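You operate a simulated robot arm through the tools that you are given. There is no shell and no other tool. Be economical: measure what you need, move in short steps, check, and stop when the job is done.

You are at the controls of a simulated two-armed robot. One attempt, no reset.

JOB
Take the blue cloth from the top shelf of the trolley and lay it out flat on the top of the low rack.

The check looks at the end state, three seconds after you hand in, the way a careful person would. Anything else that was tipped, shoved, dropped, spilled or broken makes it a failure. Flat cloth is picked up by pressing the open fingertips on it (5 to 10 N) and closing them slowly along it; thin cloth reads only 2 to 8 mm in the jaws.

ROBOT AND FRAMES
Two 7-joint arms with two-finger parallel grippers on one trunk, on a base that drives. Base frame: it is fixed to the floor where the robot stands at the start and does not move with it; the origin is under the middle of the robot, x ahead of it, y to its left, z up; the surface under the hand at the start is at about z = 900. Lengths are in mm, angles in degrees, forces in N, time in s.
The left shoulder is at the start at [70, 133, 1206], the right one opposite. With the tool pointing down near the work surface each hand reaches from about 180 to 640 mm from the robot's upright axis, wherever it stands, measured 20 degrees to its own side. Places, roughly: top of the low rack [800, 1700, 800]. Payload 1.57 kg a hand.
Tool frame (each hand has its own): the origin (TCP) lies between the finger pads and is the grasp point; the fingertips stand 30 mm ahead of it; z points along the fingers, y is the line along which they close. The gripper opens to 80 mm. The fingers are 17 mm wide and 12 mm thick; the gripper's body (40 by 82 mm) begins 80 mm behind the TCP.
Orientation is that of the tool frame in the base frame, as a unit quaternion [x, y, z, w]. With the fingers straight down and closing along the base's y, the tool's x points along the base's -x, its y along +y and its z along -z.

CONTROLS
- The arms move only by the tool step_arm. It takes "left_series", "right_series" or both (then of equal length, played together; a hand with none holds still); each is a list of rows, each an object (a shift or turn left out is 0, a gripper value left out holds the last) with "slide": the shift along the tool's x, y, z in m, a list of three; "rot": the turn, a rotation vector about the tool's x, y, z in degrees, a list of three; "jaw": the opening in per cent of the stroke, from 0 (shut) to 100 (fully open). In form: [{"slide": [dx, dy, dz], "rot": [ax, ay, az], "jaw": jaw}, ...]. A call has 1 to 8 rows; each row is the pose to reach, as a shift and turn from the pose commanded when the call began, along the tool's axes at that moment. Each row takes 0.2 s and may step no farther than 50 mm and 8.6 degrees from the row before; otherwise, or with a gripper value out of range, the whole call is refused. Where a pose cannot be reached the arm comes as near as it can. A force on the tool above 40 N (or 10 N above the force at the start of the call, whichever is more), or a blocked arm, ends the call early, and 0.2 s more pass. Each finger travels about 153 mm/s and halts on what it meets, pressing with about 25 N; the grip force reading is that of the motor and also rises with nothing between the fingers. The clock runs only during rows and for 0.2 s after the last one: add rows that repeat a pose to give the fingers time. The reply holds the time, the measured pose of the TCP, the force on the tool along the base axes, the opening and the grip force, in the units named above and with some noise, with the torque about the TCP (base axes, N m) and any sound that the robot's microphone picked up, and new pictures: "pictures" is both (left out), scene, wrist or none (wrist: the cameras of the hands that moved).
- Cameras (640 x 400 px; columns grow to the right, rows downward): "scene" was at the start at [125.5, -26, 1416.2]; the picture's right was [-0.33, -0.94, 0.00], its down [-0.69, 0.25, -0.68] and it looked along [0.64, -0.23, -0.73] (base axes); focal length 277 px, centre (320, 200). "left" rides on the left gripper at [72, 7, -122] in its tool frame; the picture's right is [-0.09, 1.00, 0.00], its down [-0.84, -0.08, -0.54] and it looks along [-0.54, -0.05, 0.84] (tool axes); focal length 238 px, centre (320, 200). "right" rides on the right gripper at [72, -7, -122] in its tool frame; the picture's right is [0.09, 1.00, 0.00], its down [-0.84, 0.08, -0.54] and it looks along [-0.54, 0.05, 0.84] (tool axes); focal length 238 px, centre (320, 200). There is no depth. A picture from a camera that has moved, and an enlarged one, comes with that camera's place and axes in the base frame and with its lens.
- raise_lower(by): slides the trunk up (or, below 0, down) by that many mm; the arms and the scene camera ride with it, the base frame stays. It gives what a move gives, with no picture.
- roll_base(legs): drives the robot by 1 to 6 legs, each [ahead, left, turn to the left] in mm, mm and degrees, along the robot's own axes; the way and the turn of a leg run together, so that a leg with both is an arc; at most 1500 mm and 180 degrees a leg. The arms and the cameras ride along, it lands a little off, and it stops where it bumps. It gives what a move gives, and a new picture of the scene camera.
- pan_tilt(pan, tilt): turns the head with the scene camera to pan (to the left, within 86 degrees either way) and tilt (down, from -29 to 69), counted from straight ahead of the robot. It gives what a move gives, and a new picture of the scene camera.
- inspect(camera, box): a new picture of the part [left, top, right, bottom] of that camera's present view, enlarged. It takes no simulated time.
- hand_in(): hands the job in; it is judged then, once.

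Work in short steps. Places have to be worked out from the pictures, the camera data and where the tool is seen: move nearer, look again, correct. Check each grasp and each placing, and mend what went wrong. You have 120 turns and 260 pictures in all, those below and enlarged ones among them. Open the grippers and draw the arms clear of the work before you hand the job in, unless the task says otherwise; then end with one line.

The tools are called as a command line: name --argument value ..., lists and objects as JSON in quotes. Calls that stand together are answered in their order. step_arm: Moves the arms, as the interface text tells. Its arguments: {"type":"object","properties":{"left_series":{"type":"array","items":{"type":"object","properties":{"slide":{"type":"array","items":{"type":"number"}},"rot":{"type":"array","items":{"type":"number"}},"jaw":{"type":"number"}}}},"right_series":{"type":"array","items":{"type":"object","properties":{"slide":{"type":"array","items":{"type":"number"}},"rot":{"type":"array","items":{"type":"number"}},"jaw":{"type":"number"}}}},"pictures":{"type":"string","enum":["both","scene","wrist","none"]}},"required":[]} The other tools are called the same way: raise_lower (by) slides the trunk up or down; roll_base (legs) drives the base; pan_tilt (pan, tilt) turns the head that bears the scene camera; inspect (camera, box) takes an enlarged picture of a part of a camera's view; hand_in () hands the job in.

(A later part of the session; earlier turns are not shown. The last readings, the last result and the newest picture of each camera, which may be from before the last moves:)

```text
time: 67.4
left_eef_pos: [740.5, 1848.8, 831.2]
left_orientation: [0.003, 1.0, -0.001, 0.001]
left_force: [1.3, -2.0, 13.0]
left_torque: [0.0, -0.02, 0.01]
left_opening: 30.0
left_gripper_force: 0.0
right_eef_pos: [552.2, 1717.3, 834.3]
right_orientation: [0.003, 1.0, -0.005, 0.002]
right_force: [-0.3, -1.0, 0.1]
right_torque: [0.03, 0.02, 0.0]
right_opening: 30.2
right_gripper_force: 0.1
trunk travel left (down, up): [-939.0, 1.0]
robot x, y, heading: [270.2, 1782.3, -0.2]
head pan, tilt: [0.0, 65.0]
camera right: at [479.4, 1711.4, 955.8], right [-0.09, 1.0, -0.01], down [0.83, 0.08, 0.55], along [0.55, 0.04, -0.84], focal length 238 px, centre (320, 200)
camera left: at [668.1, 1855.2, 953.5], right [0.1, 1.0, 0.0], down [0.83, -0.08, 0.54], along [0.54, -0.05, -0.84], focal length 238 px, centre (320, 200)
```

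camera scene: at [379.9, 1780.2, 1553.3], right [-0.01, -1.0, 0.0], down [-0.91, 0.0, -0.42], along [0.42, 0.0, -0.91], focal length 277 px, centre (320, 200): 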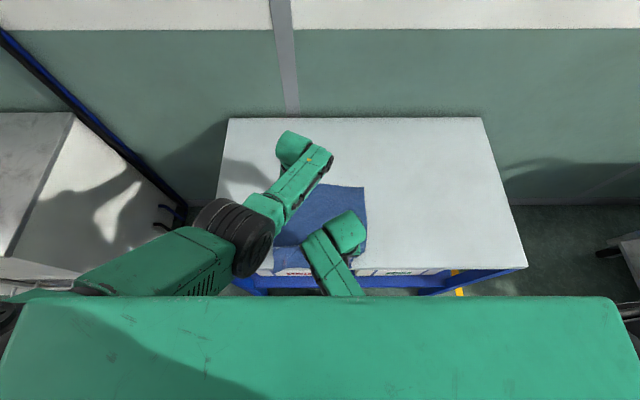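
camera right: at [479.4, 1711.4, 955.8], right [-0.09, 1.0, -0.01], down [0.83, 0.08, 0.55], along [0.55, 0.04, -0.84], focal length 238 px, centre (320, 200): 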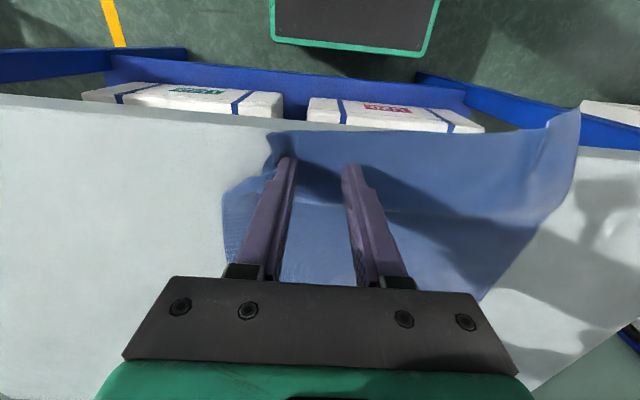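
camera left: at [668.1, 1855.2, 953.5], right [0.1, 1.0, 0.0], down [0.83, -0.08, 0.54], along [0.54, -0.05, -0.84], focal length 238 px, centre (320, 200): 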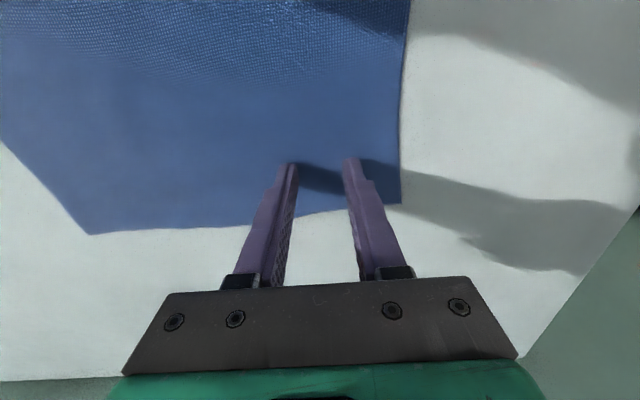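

Now the right hand presses about 8 N at the near strip while the left pulls outward.

step_arm --left_series '[{"slide": [0, 0, 0]}, {"slide": [0, 0, 0]}, {"slide": [-0.006, 0, 0]}, {"slide": [-0.014, 0, 0]}, {"slide": [-0.022, 0, 0]}, {"slide": [-0.03, 0, 0]}]' --right_series '[{"slide": [0, 0, 0.0015]}, {"slide": [0, 0, 0.0025]}, {"slide": [0, 0, 0.0025]}, {"slide": [0, 0, 0.0025]}, {"slide": [0, 0, 0.0025]}, {"slide": [0, 0, 0.0025]}]' --pictures "wrist"

```text
time: 68.8
left_eef_pos: [767.7, 1846.4, 841.1]
left_orientation: [0.002, 1.0, -0.006, 0.02]
left_force: [0.0, -0.7, 0.4]
left_torque: [-0.02, 0.02, -0.02]
left_opening: 30.3
left_gripper_force: 0.0
left hand out of reach, approached as far as the arm can: row 5, 6
right_eef_pos: [549.5, 1716.0, 832.5]
right_orientation: [0.0, 1.0, -0.006, 0.003]
right_force: [1.7, -2.7, 36.5]
right_torque: [-0.58, 0.08, 0.08]
right_opening: 30.3
right_gripper_force: 0.0
trunk travel left (down, up): [-939.0, 1.0]
robot x, y, heading: [268.8, 1781.2, -0.2]
head pan, tilt: [0.0, 65.0]
camera right: at [476.8, 1711.1, 953.5], right [-0.09, 1.0, -0.01], down [0.83, 0.08, 0.55], along [0.55, 0.04, -0.84], focal length 238 px, centre (320, 200)
camera left: at [691.8, 1854.3, 960.2], right [0.1, 1.0, -0.01], down [0.82, -0.07, 0.57], along [0.57, -0.06, -0.82], focal length 238 px, centre (320, 200)
```

right: 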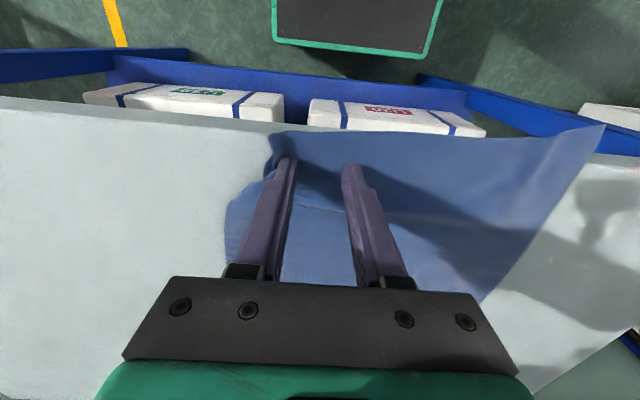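
left: 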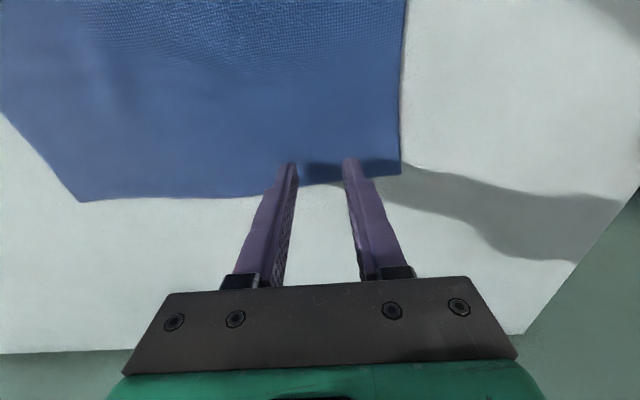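

The left half has flattened well. The left hand is at its reach limit because the trunk is high, so I raise both hands, then lower the trunk and look again.

step_arm --left_series '[{"slide": [0, 0, -0.02]}, {"slide": [0.01, 0, -0.06]}, {"slide": [0.02, 0, -0.1]}, {"slide": [0.02, 0, -0.14]}, {"slide": [0.02, 0, -0.18]}, {"slide": [0.02, 0, -0.22]}]' --right_series '[{"slide": [0, 0, -0.02]}, {"slide": [0, 0, -0.06]}, {"slide": [0, 0, -0.1]}, {"slide": [0, 0, -0.14]}, {"slide": [0, 0, -0.18]}, {"slide": [0, 0, -0.22]}]' --pictures "wrist"

raise_lower --by -170

```text
time: 70.0
left_eef_pos: [751.1, 1857.4, 996.9]
left_orientation: [-0.002, 1.0, 0.011, -0.001]
left_force: [-0.8, 0.6, 0.3]
left_torque: [-0.03, -0.03, 0.0]
left_opening: 30.5
left_gripper_force: 0.1
right_eef_pos: [548.6, 1676.2, 977.4]
right_orientation: [-0.024, 0.997, -0.076, 0.007]
right_force: [-0.8, -0.4, 0.3]
right_torque: [0.02, -0.01, 0.02]
right_opening: 30.2
right_gripper_force: 0.0
trunk travel left (down, up): [-939.0, 1.0]
robot x, y, heading: [269.7, 1779.0, -0.0]
head pan, tilt: [0.0, 65.0]
stopped in row 5 (right hand): the arm was blocked; the commanded pose is now the measured one
camera right: at [475.0, 1684.2, 1098.5], right [-0.14, 0.98, -0.15], down [0.82, 0.2, 0.53], along [0.55, -0.05, -0.83], focal length 238 px, centre (320, 200)
camera left: at [678.6, 1861.1, 1119.9], right [0.09, 1.0, 0.02], down [0.84, -0.09, 0.54], along [0.54, -0.03, -0.84], focal length 238 px, centre (320, 200)
```

right: 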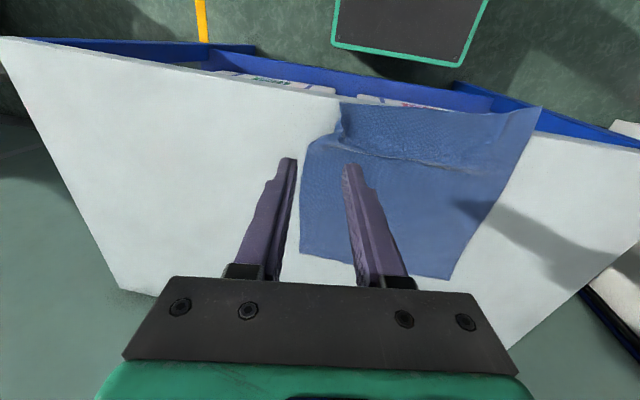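
left: 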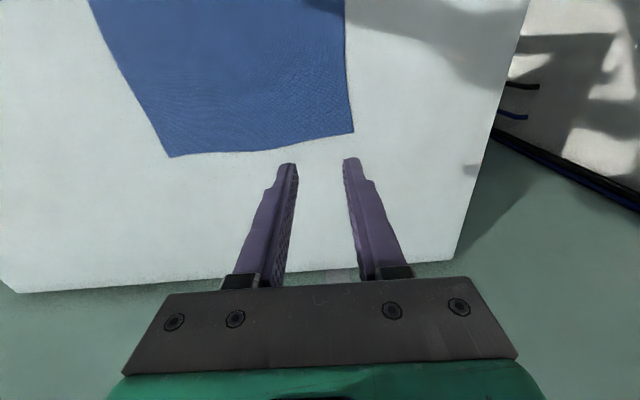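

```text
time: 71.5
left_eef_pos: [749.0, 1857.2, 850.4]
left_orientation: [-0.002, 1.0, 0.011, 0.0]
left_force: [-0.9, 0.3, -0.2]
left_torque: [0.0, 0.01, -0.01]
left_opening: 30.3
left_gripper_force: 0.0
right_eef_pos: [549.3, 1675.9, 834.6]
right_orientation: [-0.025, 0.997, -0.076, 0.012]
right_force: [-0.6, 1.3, 14.1]
right_torque: [0.31, 0.11, 0.02]
right_opening: 29.0
right_gripper_force: 0.0
trunk travel left (down, up): [-793.0, 147.0]
robot x, y, heading: [266.6, 1781.6, -0.5]
head pan, tilt: [0.0, 65.0]
stopped: the force on the tool passed its limit at 69 N (the readings are from after the stop); the commanded pose is now the measured one
```

The arms had touched each other and the lift stopped early, so lowering pressed the right hand onto the top. I raise the trunk again and separate the arms.

raise_lower --by 140

step_arm --left_series '[{"slide": [0, 0.03, 0]}, {"slide": [0, 0.06, 0]}, {"slide": [0, 0.09, 0]}]' --right_series '[{"slide": [0, -0.03, 0]}, {"slide": [0, -0.06, 0]}, {"slide": [0, -0.09, 0]}]' --pictures "both"

```text
time: 73.2
left_eef_pos: [750.4, 1856.9, 989.5]
left_orientation: [-0.001, 1.0, 0.011, -0.001]
left_force: [0.2, -0.3, 0.0]
left_torque: [0.0, -0.03, -0.01]
left_opening: 30.4
left_gripper_force: 0.0
right_eef_pos: [551.3, 1676.1, 974.2]
right_orientation: [-0.025, 0.997, -0.076, 0.01]
right_force: [0.6, 0.8, -0.6]
right_torque: [0.02, -0.02, -0.04]
right_opening: 30.4
right_gripper_force: 0.1
trunk travel left (down, up): [-933.0, 7.0]
robot x, y, heading: [270.4, 1779.3, -0.3]
head pan, tilt: [0.0, 65.0]
```

```text
time: 74.0
left_eef_pos: [750.2, 1947.2, 993.4]
left_orientation: [-0.001, 1.0, 0.011, -0.001]
left_force: [0.3, 0.0, 0.4]
left_torque: [-0.02, -0.01, -0.03]
left_opening: 30.4
left_gripper_force: 0.0
right_eef_pos: [552.6, 1587.0, 986.4]
right_orientation: [-0.025, 0.997, -0.075, 0.01]
right_force: [-0.3, -0.1, -0.4]
right_torque: [0.0, -0.01, 0.03]
right_opening: 30.3
right_gripper_force: 0.1
trunk travel left (down, up): [-933.0, 7.0]
robot x, y, heading: [269.0, 1783.5, -0.4]
head pan, tilt: [0.0, 65.0]
camera scene: at [380.5, 1779.9, 1547.1], right [-0.01, -1.0, 0.0], down [-0.91, 0.0, -0.42], along [0.42, 0.0, -0.91], focal length 277 px, centre (320, 200)
camera right: at [478.4, 1595.1, 1108.9], right [-0.14, 0.98, -0.15], down [0.82, 0.2, 0.54], along [0.56, -0.05, -0.83], focal length 238 px, centre (320, 200)
camera left: at [677.5, 1950.6, 1116.3], right [0.09, 1.0, 0.02], down [0.84, -0.09, 0.54], along [0.54, -0.03, -0.84], focal length 238 px, centre (320, 200)
```

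scene: 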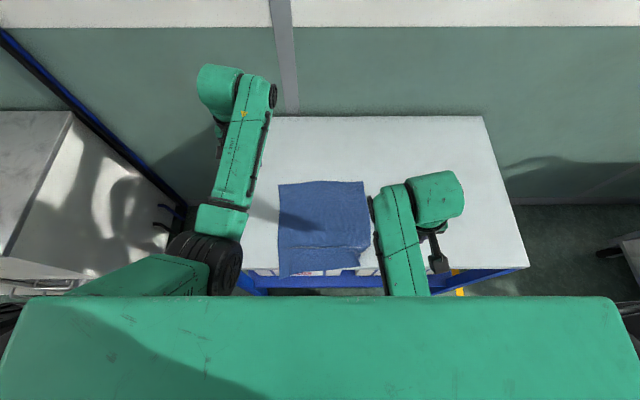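
right: 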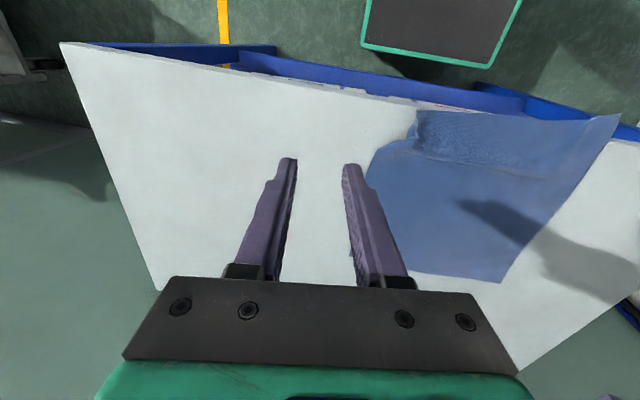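
left: 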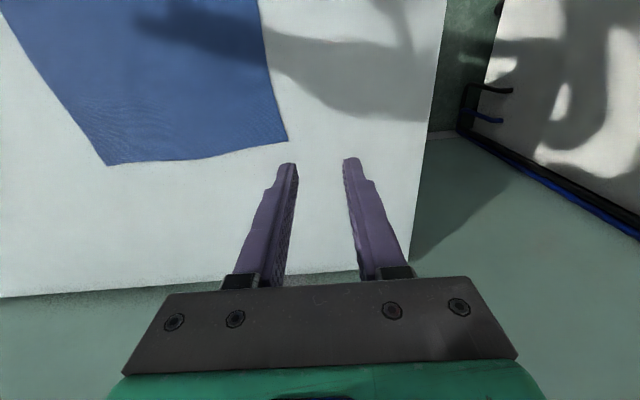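

The rack has not moved. I take a close look at the cloth now.

inspect --camera "scene" --box '[260, 170, 400, 290]'

inspect --camera "right" --box '[350, 80, 640, 290]'

```text
3.33 times, centred on (330, 230) of scene
camera zoom: at [380.5, 1779.9, 1547.1], right [-0.01, -1.0, 0.0], down [-0.91, 0.0, -0.42], along [0.42, 0.0, -0.91], focal length 924 px, centre (287, 100)
```

zoom: 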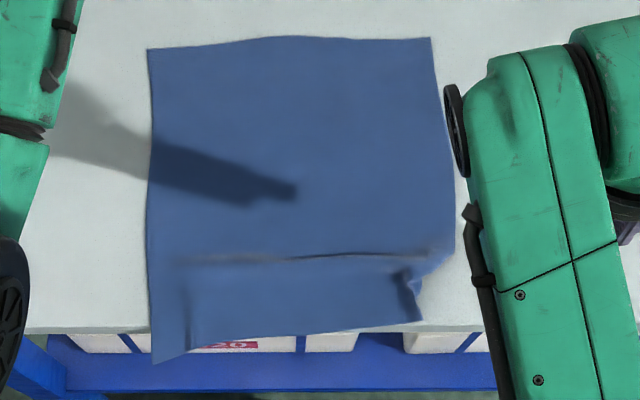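

```text
1.90 times, centred on (495, 185) of right
camera zoom: at [478.4, 1595.1, 1108.9], right [-0.14, 0.98, -0.15], down [0.82, 0.2, 0.54], along [0.56, -0.05, -0.83], focal length 454 px, centre (-13, 229)
```

zoom: 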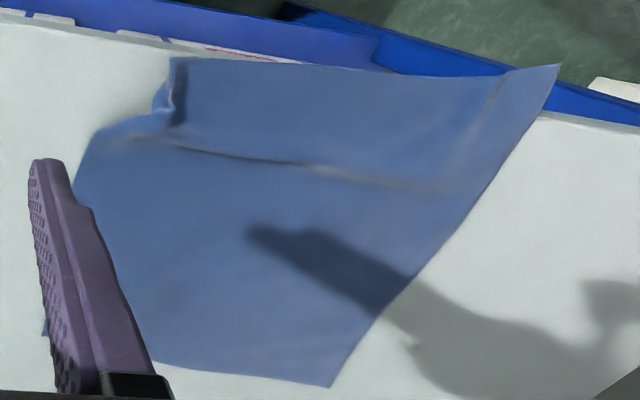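

The left side is good; a ridge remains in the right half, along with a tuck at the right corner and a slight overhang at the left. I straighten the right hand's orientation, raise the hands and then lower the trunk for reach.

step_arm --left_series '[{"slide": [0.02, 0, -0.03], "rot": [1.3, 0, 0]}, {"slide": [0.06, 0, -0.06], "rot": [1.3, 0, 0]}, {"slide": [0.1, 0, -0.09], "rot": [1.3, 0, 0]}, {"slide": [0.13, 0, -0.1], "rot": [1.3, 0, 0]}]' --right_series '[{"slide": [0, 0, -0.03], "rot": [-3, 0.4, 1]}, {"slide": [-0.03, 0, -0.06], "rot": [-6, 0.8, 2]}, {"slide": [-0.06, 0, -0.09], "rot": [-8.6, 1.1, 2.9]}, {"slide": [-0.09, 0, -0.1], "rot": [-8.6, 1.1, 2.9]}]' --pictures "none"

```text
time: 74.6
left_eef_pos: [706.2, 2030.8, 1050.4]
left_orientation: [-0.037, 0.995, 0.09, 0.018]
left_force: [-0.2, -0.2, -1.2]
left_torque: [-0.02, 0.01, 0.02]
left_opening: 30.6
left_gripper_force: 0.1
left hand out of reach, approached as far as the arm can: row 2, 3
right_eef_pos: [573.3, 1543.7, 1026.4]
right_orientation: [-0.032, 0.992, -0.126, -0.003]
right_force: [0.1, 0.4, -0.7]
right_torque: [-0.03, 0.02, 0.02]
right_opening: 30.4
right_gripper_force: 0.1
right hand out of reach, approached as far as the arm can: row 2, 3
trunk travel left (down, up): [-933.0, 7.0]
robot x, y, heading: [267.7, 1776.7, -0.3]
head pan, tilt: [0.0, 65.0]
stopped in row 3 (right hand): the arm was blocked; the commanded pose is now the measured one
```

Both arms reported blockage. I look at them before doing more.

pan_tilt --pan 0 --tilt 45

```text
time: 75.4
left_eef_pos: [706.0, 2030.5, 1049.1]
left_orientation: [-0.038, 0.995, 0.09, 0.018]
left_force: [-0.6, -0.9, 0.1]
left_torque: [0.01, -0.02, 0.0]
left_opening: 30.3
left_gripper_force: 0.0
right_eef_pos: [572.7, 1543.7, 1026.4]
right_orientation: [-0.033, 0.992, -0.125, -0.003]
right_force: [-0.7, 0.6, 0.0]
right_torque: [0.02, 0.01, 0.03]
right_opening: 30.6
right_gripper_force: 0.1
trunk travel left (down, up): [-933.0, 7.0]
robot x, y, heading: [268.4, 1777.3, -0.2]
head pan, tilt: [0.0, 45.0]
camera scene: at [400.7, 1779.5, 1572.1], right [-0.01, -1.0, 0.0], down [-0.71, 0.0, -0.71], along [0.71, 0.0, -0.71], focal length 277 px, centre (320, 200)
```

scene: 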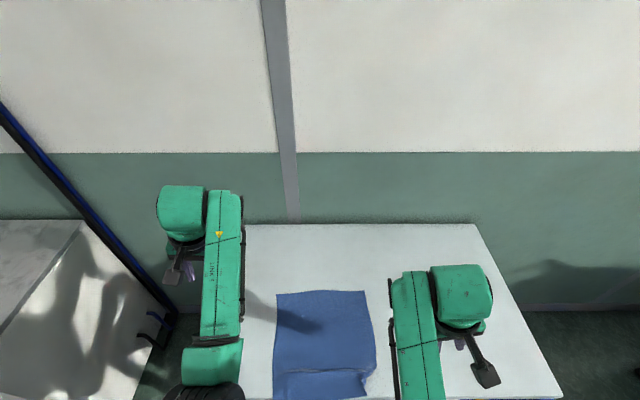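

The arms have drifted to awkward postures. I try moving each hand forward and inward above the rack, correcting orientation in small steps.

step_arm --left_series '[{"slide": [-0.01, -0.02, -0.01], "rot": [2.5, 0.5, 1]}, {"slide": [-0.02, -0.04, -0.02], "rot": [5, 1, 2]}, {"slide": [-0.03, -0.06, -0.02], "rot": [7.5, 1.5, 3]}, {"slide": [-0.04, -0.08, -0.02], "rot": [10, 2, 4.4]}]' --pictures "none"

step_arm --right_series '[{"slide": [-0.02, 0.01, 0], "rot": [-3.6, 0, 1]}, {"slide": [-0.04, 0.02, 0], "rot": [-7.2, 0, 2]}, {"slide": [-0.06, 0.03, 0], "rot": [-10.8, 0, 3]}, {"slide": [-0.08, 0.04, 0], "rot": [-14.4, 0, 3.7]}]' --pictures "none"

```text
time: 76.6
left_eef_pos: [753.5, 1995.8, 1056.3]
left_orientation: [-0.025, 0.999, 0.042, 0.001]
left_force: [0.6, 0.1, -0.3]
left_torque: [0.0, -0.01, 0.04]
left_opening: 30.3
left_gripper_force: 0.1
right_eef_pos: [572.3, 1542.4, 1027.1]
right_orientation: [-0.033, 0.992, -0.126, -0.003]
right_force: [-0.1, 0.8, 0.1]
right_torque: [0.01, 0.01, -0.01]
right_opening: 30.4
right_gripper_force: 0.0
trunk travel left (down, up): [-933.0, 7.0]
robot x, y, heading: [270.7, 1781.8, -0.1]
head pan, tilt: [0.0, 45.0]
stopped in row 4 (left hand): the arm was blocked; the commanded pose is now the measured one
```

```text
time: 77.5
left_eef_pos: [753.1, 1995.6, 1056.8]
left_orientation: [-0.025, 0.999, 0.044, 0.0]
left_force: [-1.0, 0.2, -0.8]
left_torque: [0.02, 0.01, 0.03]
left_opening: 30.5
left_gripper_force: 0.1
right_eef_pos: [630.4, 1528.0, 1016.3]
right_orientation: [0.0, 0.996, -0.09, -0.012]
right_force: [-0.3, -0.4, -0.6]
right_torque: [-0.03, 0.03, -0.02]
right_opening: 30.5
right_gripper_force: 0.0
trunk travel left (down, up): [-933.0, 7.0]
robot x, y, heading: [268.7, 1777.5, -0.2]
head pan, tilt: [0.0, 45.0]
stopped in row 4 (right hand): the arm was blocked; the commanded pose is now the measured one
```

step_arm --left_series '[{"slide": [-0.02, 0, -0.02]}, {"slide": [-0.04, 0, -0.04]}, {"slide": [-0.06, 0, -0.06]}]' --right_series '[{"slide": [-0.03, 0, -0.02]}, {"slide": [-0.06, 0, -0.04]}, {"slide": [-0.09, 0, -0.06]}]' --pictures "scene"

```text
time: 78.5
left_eef_pos: [810.8, 1992.8, 1119.1]
left_orientation: [-0.023, 0.999, 0.042, 0.0]
left_force: [0.0, 1.1, 0.1]
left_torque: [0.04, 0.0, 0.01]
left_opening: 30.4
left_gripper_force: 0.1
right_eef_pos: [720.8, 1505.7, 1076.1]
right_orientation: [0.018, 0.992, -0.122, -0.015]
right_force: [0.2, 0.9, 0.1]
right_torque: [-0.02, 0.02, 0.04]
right_opening: 30.6
right_gripper_force: 0.1
trunk travel left (down, up): [-933.0, 7.0]
robot x, y, heading: [270.6, 1782.8, -0.2]
head pan, tilt: [0.0, 45.0]
stopped in row 3 (right hand): the arm was blocked; the commanded pose is now the measured one
camera scene: at [399.9, 1779.8, 1572.2], right [0.0, -1.0, 0.0], down [-0.71, 0.0, -0.71], along [0.71, 0.0, -0.71], focal length 277 px, centre (320, 200)
```

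scene: 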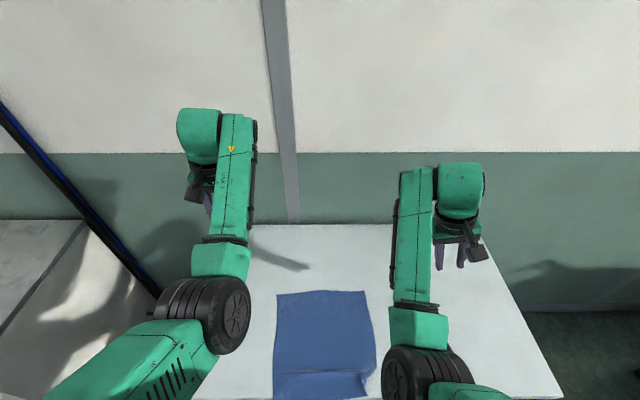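

Better posture now. I straighten both hands' orientation.

step_arm --left_series '[{"rot": [2.5, 0, 1.4]}, {"rot": [5, 0, 2.7]}, {"slide": [0, 0, 0], "rot": [5, 0, 2.7]}, {"rot": [5, 0, 2.7]}]' --right_series '[{"slide": [-0.01, 0.01, 0], "rot": [-3.5, -0.4, -0.5]}, {"slide": [-0.02, 0.02, 0], "rot": [-7, -0.8, -1]}, {"slide": [-0.03, 0.03, 0], "rot": [-10.5, -1.2, -1.5]}, {"slide": [-0.04, 0.04, 0], "rot": [-14, -1.7, -2]}]' --pictures "none"

```text
time: 79.5
left_eef_pos: [812.0, 1993.9, 1118.7]
left_orientation: [0.0, 1.0, -0.001, 0.0]
left_force: [-0.3, -0.5, 0.1]
left_torque: [0.01, 0.01, 0.02]
left_opening: 30.4
left_gripper_force: 0.0
right_eef_pos: [761.9, 1546.3, 1064.6]
right_orientation: [-0.002, 1.0, 0.002, 0.0]
right_force: [-0.8, 0.2, -0.6]
right_torque: [0.01, 0.01, -0.02]
right_opening: 30.3
right_gripper_force: 0.0
trunk travel left (down, up): [-933.0, 7.0]
robot x, y, heading: [272.2, 1778.1, -0.3]
head pan, tilt: [0.0, 45.0]
```

Both straight again. I lower the trunk 170 mm so the arms have reach near the surface (hands end near z≈895–950).

raise_lower --by -170

pan_tilt --pan 0 --tilt 60

```text
time: 81.5
left_eef_pos: [812.5, 1993.6, 948.3]
left_orientation: [0.0, 1.0, 0.0, -0.001]
left_force: [-0.5, 0.1, 0.9]
left_torque: [0.0, -0.04, 0.0]
left_opening: 30.7
left_gripper_force: 0.0
right_eef_pos: [762.4, 1545.2, 895.3]
right_orientation: [-0.001, 1.0, 0.001, 0.0]
right_force: [-0.6, -0.5, 0.2]
right_torque: [-0.03, 0.0, 0.02]
right_opening: 30.5
right_gripper_force: 0.1
trunk travel left (down, up): [-763.0, 177.0]
robot x, y, heading: [270.9, 1779.1, -0.6]
head pan, tilt: [0.0, 45.0]
```

```text
time: 82.2
left_eef_pos: [811.0, 1992.7, 949.2]
left_orientation: [-0.001, 1.0, -0.001, 0.0]
left_force: [0.1, 1.1, 0.2]
left_torque: [0.02, 0.03, 0.01]
left_opening: 30.5
left_gripper_force: 0.0
right_eef_pos: [762.4, 1546.3, 895.7]
right_orientation: [-0.001, 1.0, 0.001, -0.001]
right_force: [-0.5, -0.7, 0.1]
right_torque: [-0.01, -0.02, -0.03]
right_opening: 30.4
right_gripper_force: 0.1
trunk travel left (down, up): [-763.0, 177.0]
robot x, y, heading: [269.6, 1777.9, -0.1]
head pan, tilt: [0.0, 60.0]
camera scene: at [386.3, 1779.8, 1382.7], right [0.0, -1.0, 0.0], down [-0.87, 0.0, -0.5], along [0.5, 0.0, -0.87], focal length 277 px, centre (320, 200)
```

scene: 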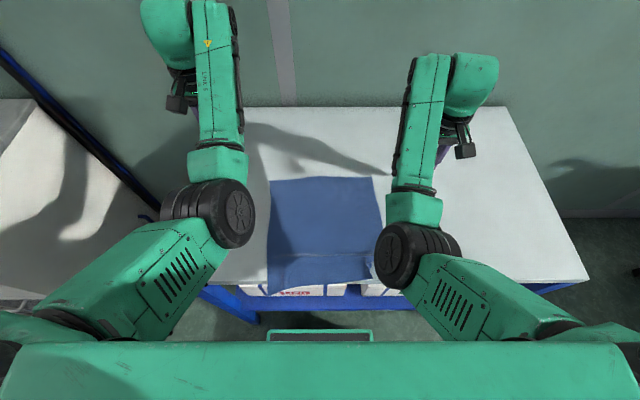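

The hem is at x≈786, y 1648–1906. I bring both hands above the far part of the cloth, at x≈750 and y≈1860 and 1695.

step_arm --left_series '[{"slide": [0.01, -0.03, 0]}, {"slide": [0.025, -0.06, 0.01]}, {"slide": [0.04, -0.09, 0.03]}, {"slide": [0.055, -0.115, 0.06]}, {"slide": [0.061, -0.133, 0.09]}, {"slide": [0.061, -0.133, 0.105]}]' --right_series '[{"slide": [0.0, 0.03, 0]}, {"slide": [0.005, 0.06, 0]}, {"slide": [0.01, 0.09, 0.01]}, {"slide": [0.012, 0.12, 0.02]}, {"slide": [0.012, 0.149, 0.035]}, {"slide": [0.012, 0.149, 0.05]}]' --pictures "both"

```text
time: 83.6
left_eef_pos: [769.6, 1929.9, 858.8]
left_orientation: [-0.04, 0.997, 0.057, 0.02]
left_force: [-0.7, 0.0, -0.7]
left_torque: [0.02, 0.04, 0.0]
left_opening: 30.4
left_gripper_force: 0.0
left hand out of reach, approached as far as the arm can: row 2, 3
right_eef_pos: [771.5, 1626.4, 866.0]
right_orientation: [0.037, 0.998, -0.053, 0.022]
right_force: [-0.3, 0.5, 0.4]
right_torque: [-0.03, -0.01, 0.0]
right_opening: 30.6
right_gripper_force: 0.1
trunk travel left (down, up): [-763.0, 177.0]
robot x, y, heading: [266.9, 1776.7, -0.1]
head pan, tilt: [0.0, 60.0]
stopped in row 6 (left hand): the arm was blocked; the commanded pose is now the measured one
camera scene: at [386.9, 1779.9, 1382.6], right [0.0, -1.0, 0.0], down [-0.87, 0.0, -0.5], along [0.5, 0.0, -0.87], focal length 277 px, centre (320, 200)
camera right: at [694.9, 1638.1, 984.3], right [-0.02, 0.99, -0.11], down [0.82, 0.08, 0.57], along [0.57, -0.08, -0.81], focal length 238 px, centre (320, 200)
camera left: at [693.5, 1917.7, 979.1], right [0.01, 0.99, 0.11], down [0.82, -0.07, 0.56], along [0.57, 0.09, -0.82], focal length 238 px, centre (320, 200)
```

scene: 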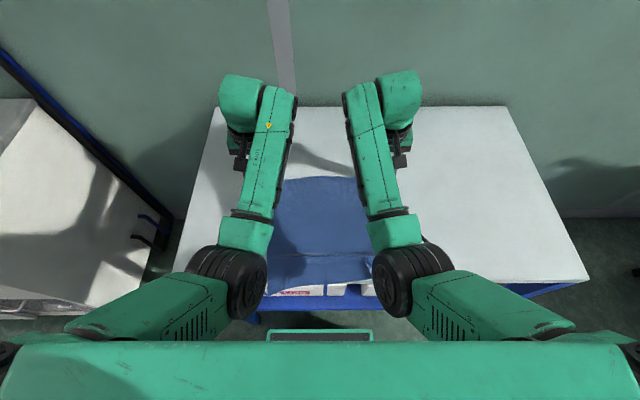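
right: 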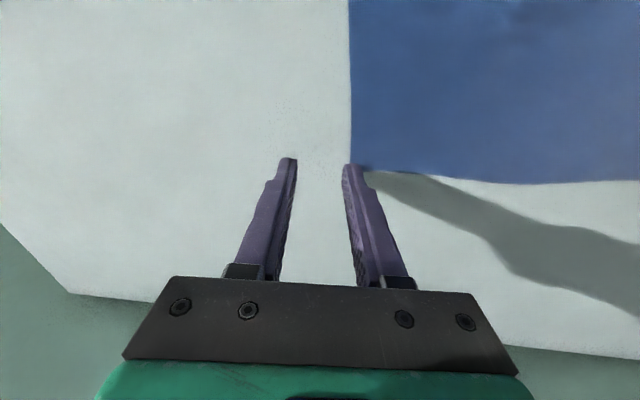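
left: 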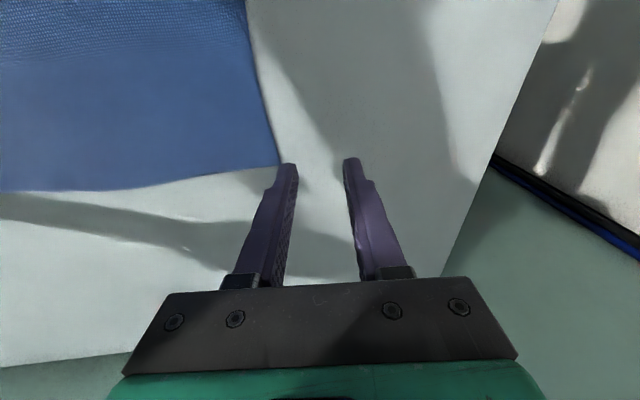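

The arms are in a cramped posture again. I raise both hands well up and outward, towards the starting posture, so the elbows can swing out.

step_arm --left_series '[{"slide": [0, 0.01, -0.04]}, {"slide": [0, 0.02, -0.08], "rot": [1, 0, 0]}, {"slide": [0.01, 0.03, -0.12], "rot": [3, 1, 1]}, {"slide": [0.02, 0.04, -0.16], "rot": [5, 2, 3]}, {"slide": [0.03, 0.05, -0.2], "rot": [6.5, 2.3, 4.6]}, {"slide": [0.04, 0.06, -0.24], "rot": [6.5, 2.3, 4.6]}, {"slide": [0.04, 0.06, -0.28], "rot": [6.5, 2.3, 4.6]}]' --right_series '[{"slide": [0, -0.01, -0.04]}, {"slide": [0, -0.02, -0.08], "rot": [-1, 0, 0]}, {"slide": [0.01, -0.03, -0.12], "rot": [-3, 1, -1]}, {"slide": [0.02, -0.04, -0.16], "rot": [-5, 2, -3]}, {"slide": [0.03, -0.05, -0.2], "rot": [-6, 2.5, -4.2]}, {"slide": [0.04, -0.06, -0.24], "rot": [-6, 2.5, -4.2]}, {"slide": [0.04, -0.06, -0.28], "rot": [-6, 2.5, -4.2]}]' --pictures "scene"

```text
time: 85.2
left_eef_pos: [823.2, 1995.0, 1119.4]
left_orientation: [0.003, 1.0, -0.004, -0.002]
left_force: [0.4, 0.6, 1.3]
left_torque: [-0.02, 0.01, 0.0]
left_opening: 30.4
left_gripper_force: 0.0
left hand out of reach, approached as far as the arm can: row 2, 3, 4, 5, 6, 7
right_eef_pos: [826.1, 1616.1, 1164.9]
right_orientation: [0.0, 1.0, 0.0, -0.001]
right_force: [-0.5, 0.5, 1.6]
right_torque: [-0.07, 0.01, -0.01]
right_opening: 30.7
right_gripper_force: 0.0
right hand out of reach, approached as far as the arm can: row 2, 3, 4, 5, 6, 7
trunk travel left (down, up): [-763.0, 177.0]
robot x, y, heading: [263.9, 1779.8, -0.4]
head pan, tilt: [0.0, 60.0]
camera scene: at [385.1, 1781.7, 1382.7], right [-0.01, -1.0, 0.0], down [-0.87, 0.0, -0.5], along [0.5, 0.0, -0.87], focal length 277 px, centre (320, 200)
```

scene: 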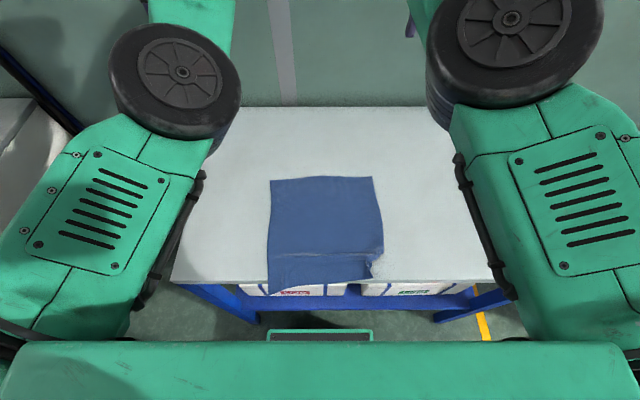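

The elbows are now up and out and the cloth is undisturbed. I bring both hands in over the far part, first at height.

step_arm --left_series '[{"slide": [0.02, -0.02, 0.01]}, {"slide": [0.04, -0.045, 0.03]}, {"slide": [0.06, -0.07, 0.06]}, {"slide": [0.073, -0.095, 0.09]}, {"slide": [0.073, -0.12, 0.12]}, {"slide": [0.073, -0.135, 0.15]}]' --right_series '[{"slide": [0.02, 0.015, 0.03]}, {"slide": [0.04, 0.03, 0.06]}, {"slide": [0.06, 0.045, 0.1]}, {"slide": [0.076, 0.06, 0.14]}, {"slide": [0.076, 0.07, 0.17]}, {"slide": [0.076, 0.08, 0.2]}]' --pictures "scene"

```text
time: 86.8
left_eef_pos: [796.9, 1884.4, 931.5]
left_orientation: [-0.023, 1.0, 0.014, 0.012]
left_force: [0.4, 0.2, 0.5]
left_torque: [-0.01, -0.02, 0.04]
left_opening: 30.5
left_gripper_force: 0.0
left hand out of reach, approached as far as the arm can: row 1, 2, 3, 4, 5, 6
right_eef_pos: [799.2, 1671.4, 935.0]
right_orientation: [0.02, 1.0, -0.012, 0.013]
right_force: [0.0, 0.5, -0.2]
right_torque: [0.02, 0.02, -0.01]
right_opening: 30.4
right_gripper_force: 0.0
right hand out of reach, approached as far as the arm can: row 1, 2, 3, 4, 5, 6
trunk travel left (down, up): [-763.0, 177.0]
robot x, y, heading: [271.6, 1779.0, -0.6]
head pan, tilt: [0.0, 60.0]
stopped in row 6 (left hand): the arm was blocked; the commanded pose is now the measured one
camera scene: at [386.7, 1779.7, 1382.6], right [0.0, -1.0, 0.0], down [-0.87, 0.0, -0.5], along [0.5, 0.0, -0.87], focal length 277 px, centre (320, 200)
```

scene: 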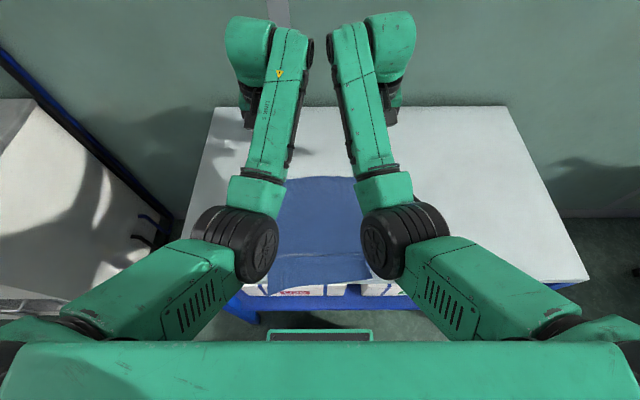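

With this trunk height the arms can't fold close enough; with the high trunk they couldn't reach far. A middle height should suit, so I raise 90 mm, then lower the hands over the far part.

raise_lower --by 90

step_arm --left_series '[{"slide": [0, 0, 0.04], "rot": [0.8, 0.7, 1.3]}, {"slide": [0.0, 0, 0.08], "rot": [1.6, 1.4, 2.6]}, {"slide": [0.015, -0.008, 0.11], "rot": [1.6, 1.4, 2.6]}, {"slide": [0.03, -0.016, 0.14], "rot": [1.6, 1.4, 2.6]}, {"slide": [0.047, -0.022, 0.165], "rot": [1.6, 1.4, 2.6]}, {"slide": [0.047, -0.022, 0.165], "rot": [1.6, 1.4, 2.6]}]' --right_series '[{"slide": [0, 0, 0.04], "rot": [-0.7, 0.7, -1.1]}, {"slide": [0, 0, 0.08], "rot": [-1.4, 1.5, -2.3]}, {"slide": [0.015, 0.01, 0.11], "rot": [-1.4, 1.5, -2.3]}, {"slide": [0.03, 0.02, 0.14], "rot": [-1.4, 1.5, -2.3]}, {"slide": [0.049, 0.026, 0.165], "rot": [-1.4, 1.5, -2.3]}, {"slide": [0.049, 0.026, 0.165], "rot": [-1.4, 1.5, -2.3]}]' --pictures "both"

```text
time: 88.0
left_eef_pos: [796.2, 1883.3, 1020.4]
left_orientation: [-0.022, 1.0, 0.013, 0.012]
left_force: [-0.3, -0.5, -0.7]
left_torque: [0.02, -0.01, -0.01]
left_opening: 30.4
left_gripper_force: 0.1
right_eef_pos: [798.6, 1669.9, 1025.3]
right_orientation: [0.021, 1.0, -0.011, 0.01]
right_force: [-0.1, -0.1, 0.7]
right_torque: [0.03, -0.02, -0.01]
right_opening: 30.3
right_gripper_force: 0.1
trunk travel left (down, up): [-853.0, 87.0]
robot x, y, heading: [272.3, 1779.1, -0.2]
head pan, tilt: [0.0, 60.0]
```

```text
time: 89.6
left_eef_pos: [779.0, 1909.1, 866.5]
left_orientation: [-0.021, 0.999, 0.03, 0.022]
left_force: [0.5, 0.5, -0.5]
left_torque: [0.0, 0.02, -0.01]
left_opening: 30.4
left_gripper_force: 0.1
right_eef_pos: [771.7, 1640.1, 866.0]
right_orientation: [0.025, 0.999, -0.041, 0.016]
right_force: [0.2, -0.3, -0.1]
right_torque: [-0.05, 0.01, -0.01]
right_opening: 30.4
right_gripper_force: 0.0
trunk travel left (down, up): [-853.0, 87.0]
robot x, y, heading: [266.5, 1780.5, -0.4]
head pan, tilt: [0.0, 60.0]
stopped in row 6 (left hand): the arm was blocked; the commanded pose is now the measured one
camera scene: at [386.6, 1779.9, 1472.6], right [0.0, -1.0, 0.0], down [-0.87, 0.0, -0.5], along [0.5, 0.0, -0.87], focal length 277 px, centre (320, 200)
camera right: at [696.0, 1646.7, 985.9], right [-0.04, 1.0, -0.08], down [0.82, 0.08, 0.56], along [0.57, -0.05, -0.82], focal length 238 px, centre (320, 200)
camera left: at [699.8, 1905.4, 986.8], right [0.05, 1.0, 0.06], down [0.82, -0.08, 0.57], along [0.58, 0.02, -0.82], focal length 238 px, centre (320, 200)
```

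scene: 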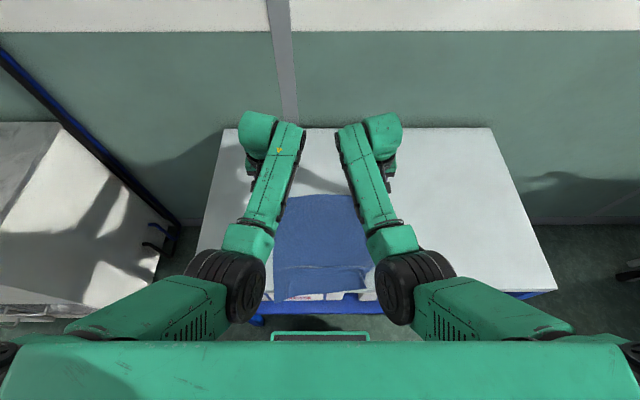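
right: 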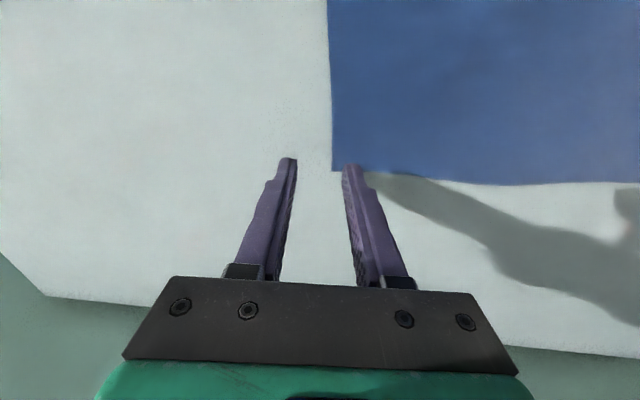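
left: 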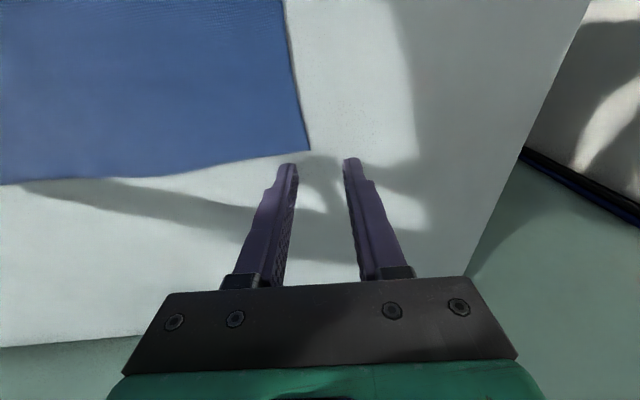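

The arms are elbow-limited side by side, so I'll use one hand at a time and let the base do the positioning. I raise a little and strafe right 130 mm, which puts the left hand over the middle of the cloth and the right hand clear of it.

raise_lower --by 40

roll_base --legs '[[0, -130, 0]]'

step_arm --left_series '[{"slide": [0, 0, 0], "rot": [1.7, 1, 1], "jaw": 70}, {"slide": [0, 0, 0], "rot": [3.4, 2.5, 2.4], "jaw": 100}, {"slide": [0, 0, 0], "rot": [3.4, 2.5, 2.4], "jaw": 100}]' --pictures "both"

```text
time: 90.4
left_eef_pos: [777.2, 1908.6, 907.0]
left_orientation: [-0.02, 0.999, 0.03, 0.021]
left_force: [0.1, -0.2, -0.4]
left_torque: [0.04, -0.02, -0.03]
left_opening: 30.1
left_gripper_force: 0.1
right_eef_pos: [770.1, 1639.8, 905.9]
right_orientation: [0.025, 0.999, -0.042, 0.015]
right_force: [0.7, 0.0, 0.0]
right_torque: [0.03, 0.0, -0.02]
right_opening: 30.5
right_gripper_force: 0.0
trunk travel left (down, up): [-893.0, 47.0]
robot x, y, heading: [270.2, 1782.0, -0.2]
head pan, tilt: [0.0, 60.0]
```

```text
time: 91.7
left_eef_pos: [775.0, 1780.8, 905.8]
left_orientation: [-0.021, 0.999, 0.031, 0.021]
left_force: [0.9, 0.2, 0.1]
left_torque: [-0.02, -0.02, 0.01]
left_opening: 30.2
left_gripper_force: 0.1
right_eef_pos: [770.2, 1512.2, 905.2]
right_orientation: [0.024, 0.999, -0.042, 0.015]
right_force: [0.4, -0.1, 0.1]
right_torque: [-0.02, 0.01, -0.03]
right_opening: 30.3
right_gripper_force: 0.1
trunk travel left (down, up): [-893.0, 47.0]
robot x, y, heading: [264.8, 1647.8, -0.2]
head pan, tilt: [0.0, 60.0]
camera scene: at [385.7, 1653.3, 1512.6], right [0.0, -1.0, 0.0], down [-0.87, 0.0, -0.5], along [0.5, 0.0, -0.87], focal length 277 px, centre (320, 200)
```

scene: 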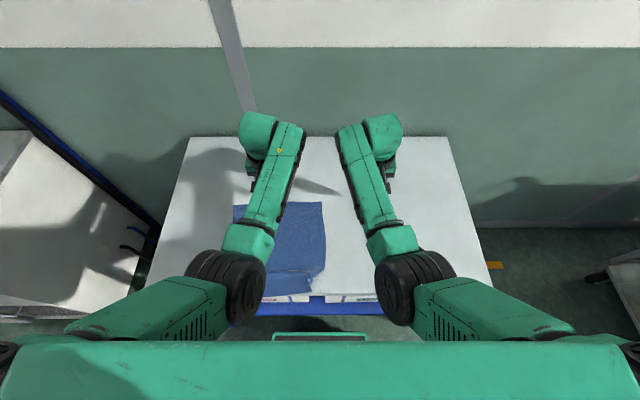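

```text
time: 92.5
left_eef_pos: [774.9, 1778.8, 906.9]
left_orientation: [0.0, 1.0, 0.001, -0.001]
left_force: [-0.1, -1.0, 0.7]
left_torque: [0.0, -0.04, 0.02]
left_opening: 79.9
left_gripper_force: 0.1
right_eef_pos: [770.0, 1509.5, 906.4]
right_orientation: [0.025, 0.999, -0.042, 0.015]
right_force: [-0.3, -0.1, -0.3]
right_torque: [0.01, 0.03, -0.01]
right_opening: 30.5
right_gripper_force: 0.0
trunk travel left (down, up): [-893.0, 47.0]
robot x, y, heading: [266.8, 1648.6, -0.1]
head pan, tilt: [0.0, 60.0]
camera scene: at [385.5, 1649.6, 1512.7], right [0.0, -1.0, 0.0], down [-0.87, 0.0, -0.5], along [0.5, 0.0, -0.87], focal length 277 px, centre (320, 200)
camera left: at [703.5, 1786.0, 1029.6], right [0.09, 1.0, 0.0], down [0.84, -0.08, 0.54], along [0.54, -0.05, -0.84], focal length 238 px, centre (320, 200)
```

scene: 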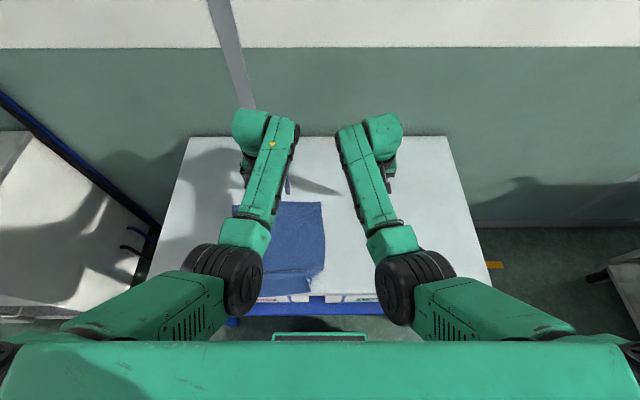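
left: 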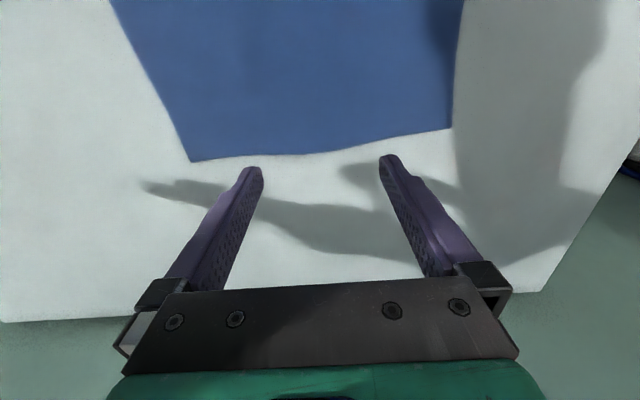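

The hem runs from (792,1641) to (779,1907), and the hand is centred over it. I move back 12 mm and lower with the trunk, which also gives more outward reach.

step_arm --left_series '[{"slide": [0.007, 0, 0]}, {"slide": [0.014, 0, 0]}]' --pictures "none"

raise_lower --by -66

```text
time: 93.1
left_eef_pos: [764.6, 1783.7, 910.1]
left_orientation: [-0.002, 1.0, 0.004, 0.003]
left_force: [-0.2, -0.2, 0.4]
left_torque: [0.02, -0.01, -0.03]
left_opening: 80.2
left_gripper_force: 0.0
right_eef_pos: [769.0, 1510.0, 904.0]
right_orientation: [0.025, 0.999, -0.042, 0.015]
right_force: [1.0, -0.6, -0.1]
right_torque: [0.02, 0.0, 0.0]
right_opening: 30.1
right_gripper_force: 0.1
trunk travel left (down, up): [-893.0, 47.0]
robot x, y, heading: [266.6, 1651.9, -0.2]
head pan, tilt: [0.0, 60.0]
```

```text
time: 94.2
left_eef_pos: [763.5, 1783.2, 843.7]
left_orientation: [-0.002, 1.0, 0.004, 0.001]
left_force: [0.0, 0.1, -0.1]
left_torque: [-0.03, -0.01, -0.02]
left_opening: 79.9
left_gripper_force: 0.1
right_eef_pos: [768.9, 1510.0, 840.2]
right_orientation: [0.025, 0.999, -0.042, 0.015]
right_force: [-0.2, -1.1, -0.3]
right_torque: [0.0, 0.01, -0.02]
right_opening: 30.4
right_gripper_force: 0.1
trunk travel left (down, up): [-827.0, 113.0]
robot x, y, heading: [269.4, 1647.7, -0.1]
head pan, tilt: [0.0, 60.0]
```

I lift the idle right hand and press the left onto the cloth.

step_arm --left_series '[{"slide": [0, 0, 0.006]}, {"slide": [0, 0, 0.009]}, {"slide": [0, 0, 0.011]}, {"slide": [0, 0, 0.0125]}]' --right_series '[{"slide": [0, 0, -0.02]}, {"slide": [0, 0, -0.04]}, {"slide": [0, 0, -0.06]}, {"slide": [0, 0, -0.06]}]' --pictures "none"

```text
time: 95.2
left_eef_pos: [761.5, 1780.4, 832.0]
left_orientation: [0.0, 1.0, 0.002, 0.002]
left_force: [1.5, 1.2, 12.5]
left_torque: [-0.56, -0.07, 0.07]
left_opening: 79.4
left_gripper_force: 0.0
right_eef_pos: [768.2, 1499.1, 895.6]
right_orientation: [0.032, 0.998, -0.056, 0.014]
right_force: [-0.6, 0.2, -0.2]
right_torque: [0.02, 0.04, -0.02]
right_opening: 30.1
right_gripper_force: 0.1
trunk travel left (down, up): [-827.0, 113.0]
robot x, y, heading: [270.8, 1652.6, -0.2]
head pan, tilt: [0.0, 60.0]
```

Contact is 12 N, mostly on one finger. I level it by a fraction of a degree and pull the cloth outward.

step_arm --left_series '[{"rot": [0.5, 0, 0]}, {"rot": [0.5, 0, 0]}, {"slide": [-0.008, 0, 0], "rot": [0.5, 0, 0]}, {"slide": [-0.018, 0, 0], "rot": [0.5, 0, 0]}, {"slide": [-0.028, 0, 0], "rot": [0.5, 0, 0]}, {"slide": [-0.038, 0, 0], "rot": [0.5, 0, 0]}, {"slide": [-0.048, 0, 0], "rot": [0.5, 0, 0]}]' --pictures "both"

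```text
time: 96.8
left_eef_pos: [806.5, 1779.3, 831.3]
left_orientation: [-0.001, 1.0, -0.004, 0.001]
left_force: [-3.1, 0.7, 16.2]
left_torque: [0.76, 0.09, 0.16]
left_opening: 79.4
left_gripper_force: 0.0
right_eef_pos: [767.9, 1500.4, 898.4]
right_orientation: [0.032, 0.998, -0.055, 0.018]
right_force: [-0.4, -0.9, -0.3]
right_torque: [0.0, 0.03, 0.01]
right_opening: 30.4
right_gripper_force: 0.0
trunk travel left (down, up): [-827.0, 113.0]
robot x, y, heading: [267.5, 1652.0, -0.4]
head pan, tilt: [0.0, 60.0]
camera scene: at [381.7, 1649.4, 1447.0], right [0.0, -1.0, 0.0], down [-0.86, 0.0, -0.5], along [0.5, 0.0, -0.86], focal length 277 px, centre (320, 200)
camera left: at [734.7, 1787.3, 953.7], right [0.09, 1.0, -0.01], down [0.84, -0.07, 0.54], along [0.54, -0.06, -0.84], focal length 238 px, centre (320, 200)
```

scene: 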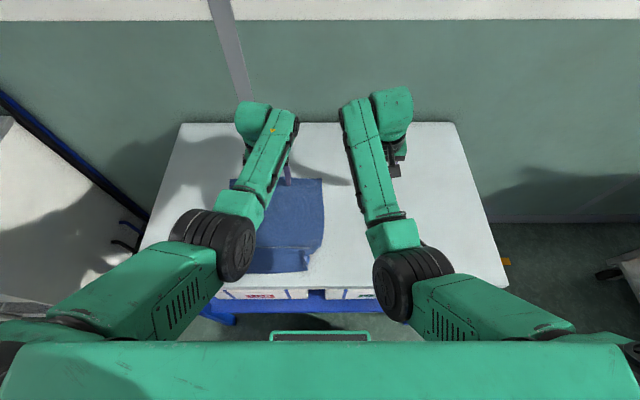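
left: 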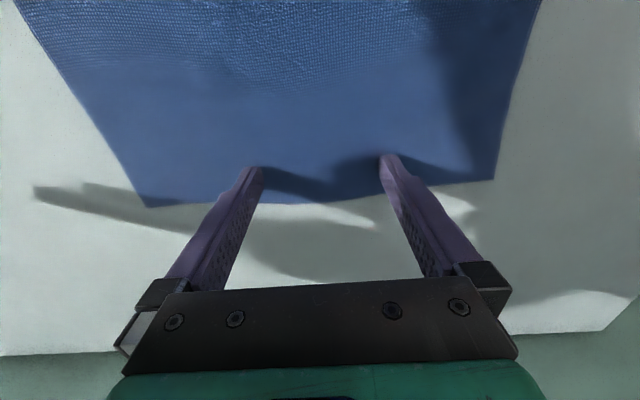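

The whole cloth came along; its near edge is now at x≈562, well on the rack. I lift straight up with the trunk, back off 170 mm and look at the near strip.

raise_lower --by 105

roll_base --legs '[[-170, 0, 0]]'

inspect --camera "left" --box '[120, 0, 540, 280]'

```text
time: 98.1
left_eef_pos: [809.5, 1780.0, 934.9]
left_orientation: [0.001, 1.0, -0.003, -0.001]
left_force: [0.0, -0.6, 0.3]
left_torque: [0.0, -0.02, 0.01]
left_opening: 80.2
left_gripper_force: 0.1
right_eef_pos: [771.0, 1502.0, 1003.9]
right_orientation: [0.032, 0.998, -0.055, 0.018]
right_force: [0.4, 0.2, -0.5]
right_torque: [-0.03, 0.0, -0.04]
right_opening: 30.4
right_gripper_force: 0.0
trunk travel left (down, up): [-932.0, 8.0]
robot x, y, heading: [264.4, 1649.8, -0.2]
head pan, tilt: [0.0, 60.0]
```

```text
time: 99.6
left_eef_pos: [641.4, 1780.2, 933.0]
left_orientation: [0.0, 1.0, -0.004, -0.002]
left_force: [-0.6, 0.9, 0.2]
left_torque: [-0.01, 0.03, 0.0]
left_opening: 80.0
left_gripper_force: 0.1
right_eef_pos: [603.3, 1502.4, 1001.4]
right_orientation: [0.032, 0.998, -0.054, 0.016]
right_force: [0.9, -0.9, 0.4]
right_torque: [0.03, -0.01, -0.01]
right_opening: 30.3
right_gripper_force: 0.1
trunk travel left (down, up): [-932.0, 8.0]
robot x, y, heading: [98.3, 1651.8, -0.2]
head pan, tilt: [0.0, 60.0]
camera scene: at [219.6, 1651.5, 1551.3], right [0.0, -1.0, 0.0], down [-0.87, 0.0, -0.5], along [0.5, 0.0, -0.87], focal length 277 px, centre (320, 200)
```

scene: 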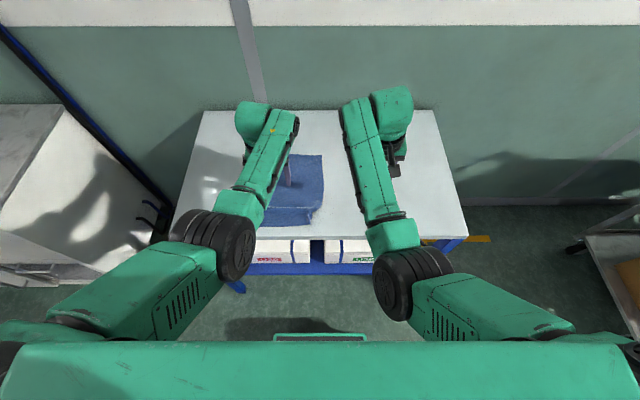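

```text
1.43 times, centred on (330, 140) of left
camera zoom: at [569.5, 1789.0, 1055.6], right [0.09, 1.0, -0.01], down [0.84, -0.07, 0.54], along [0.54, -0.06, -0.84], focal length 340 px, centre (306, 286)
```

zoom: 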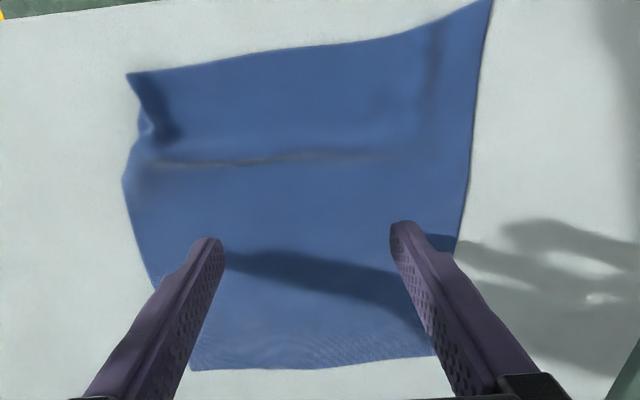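

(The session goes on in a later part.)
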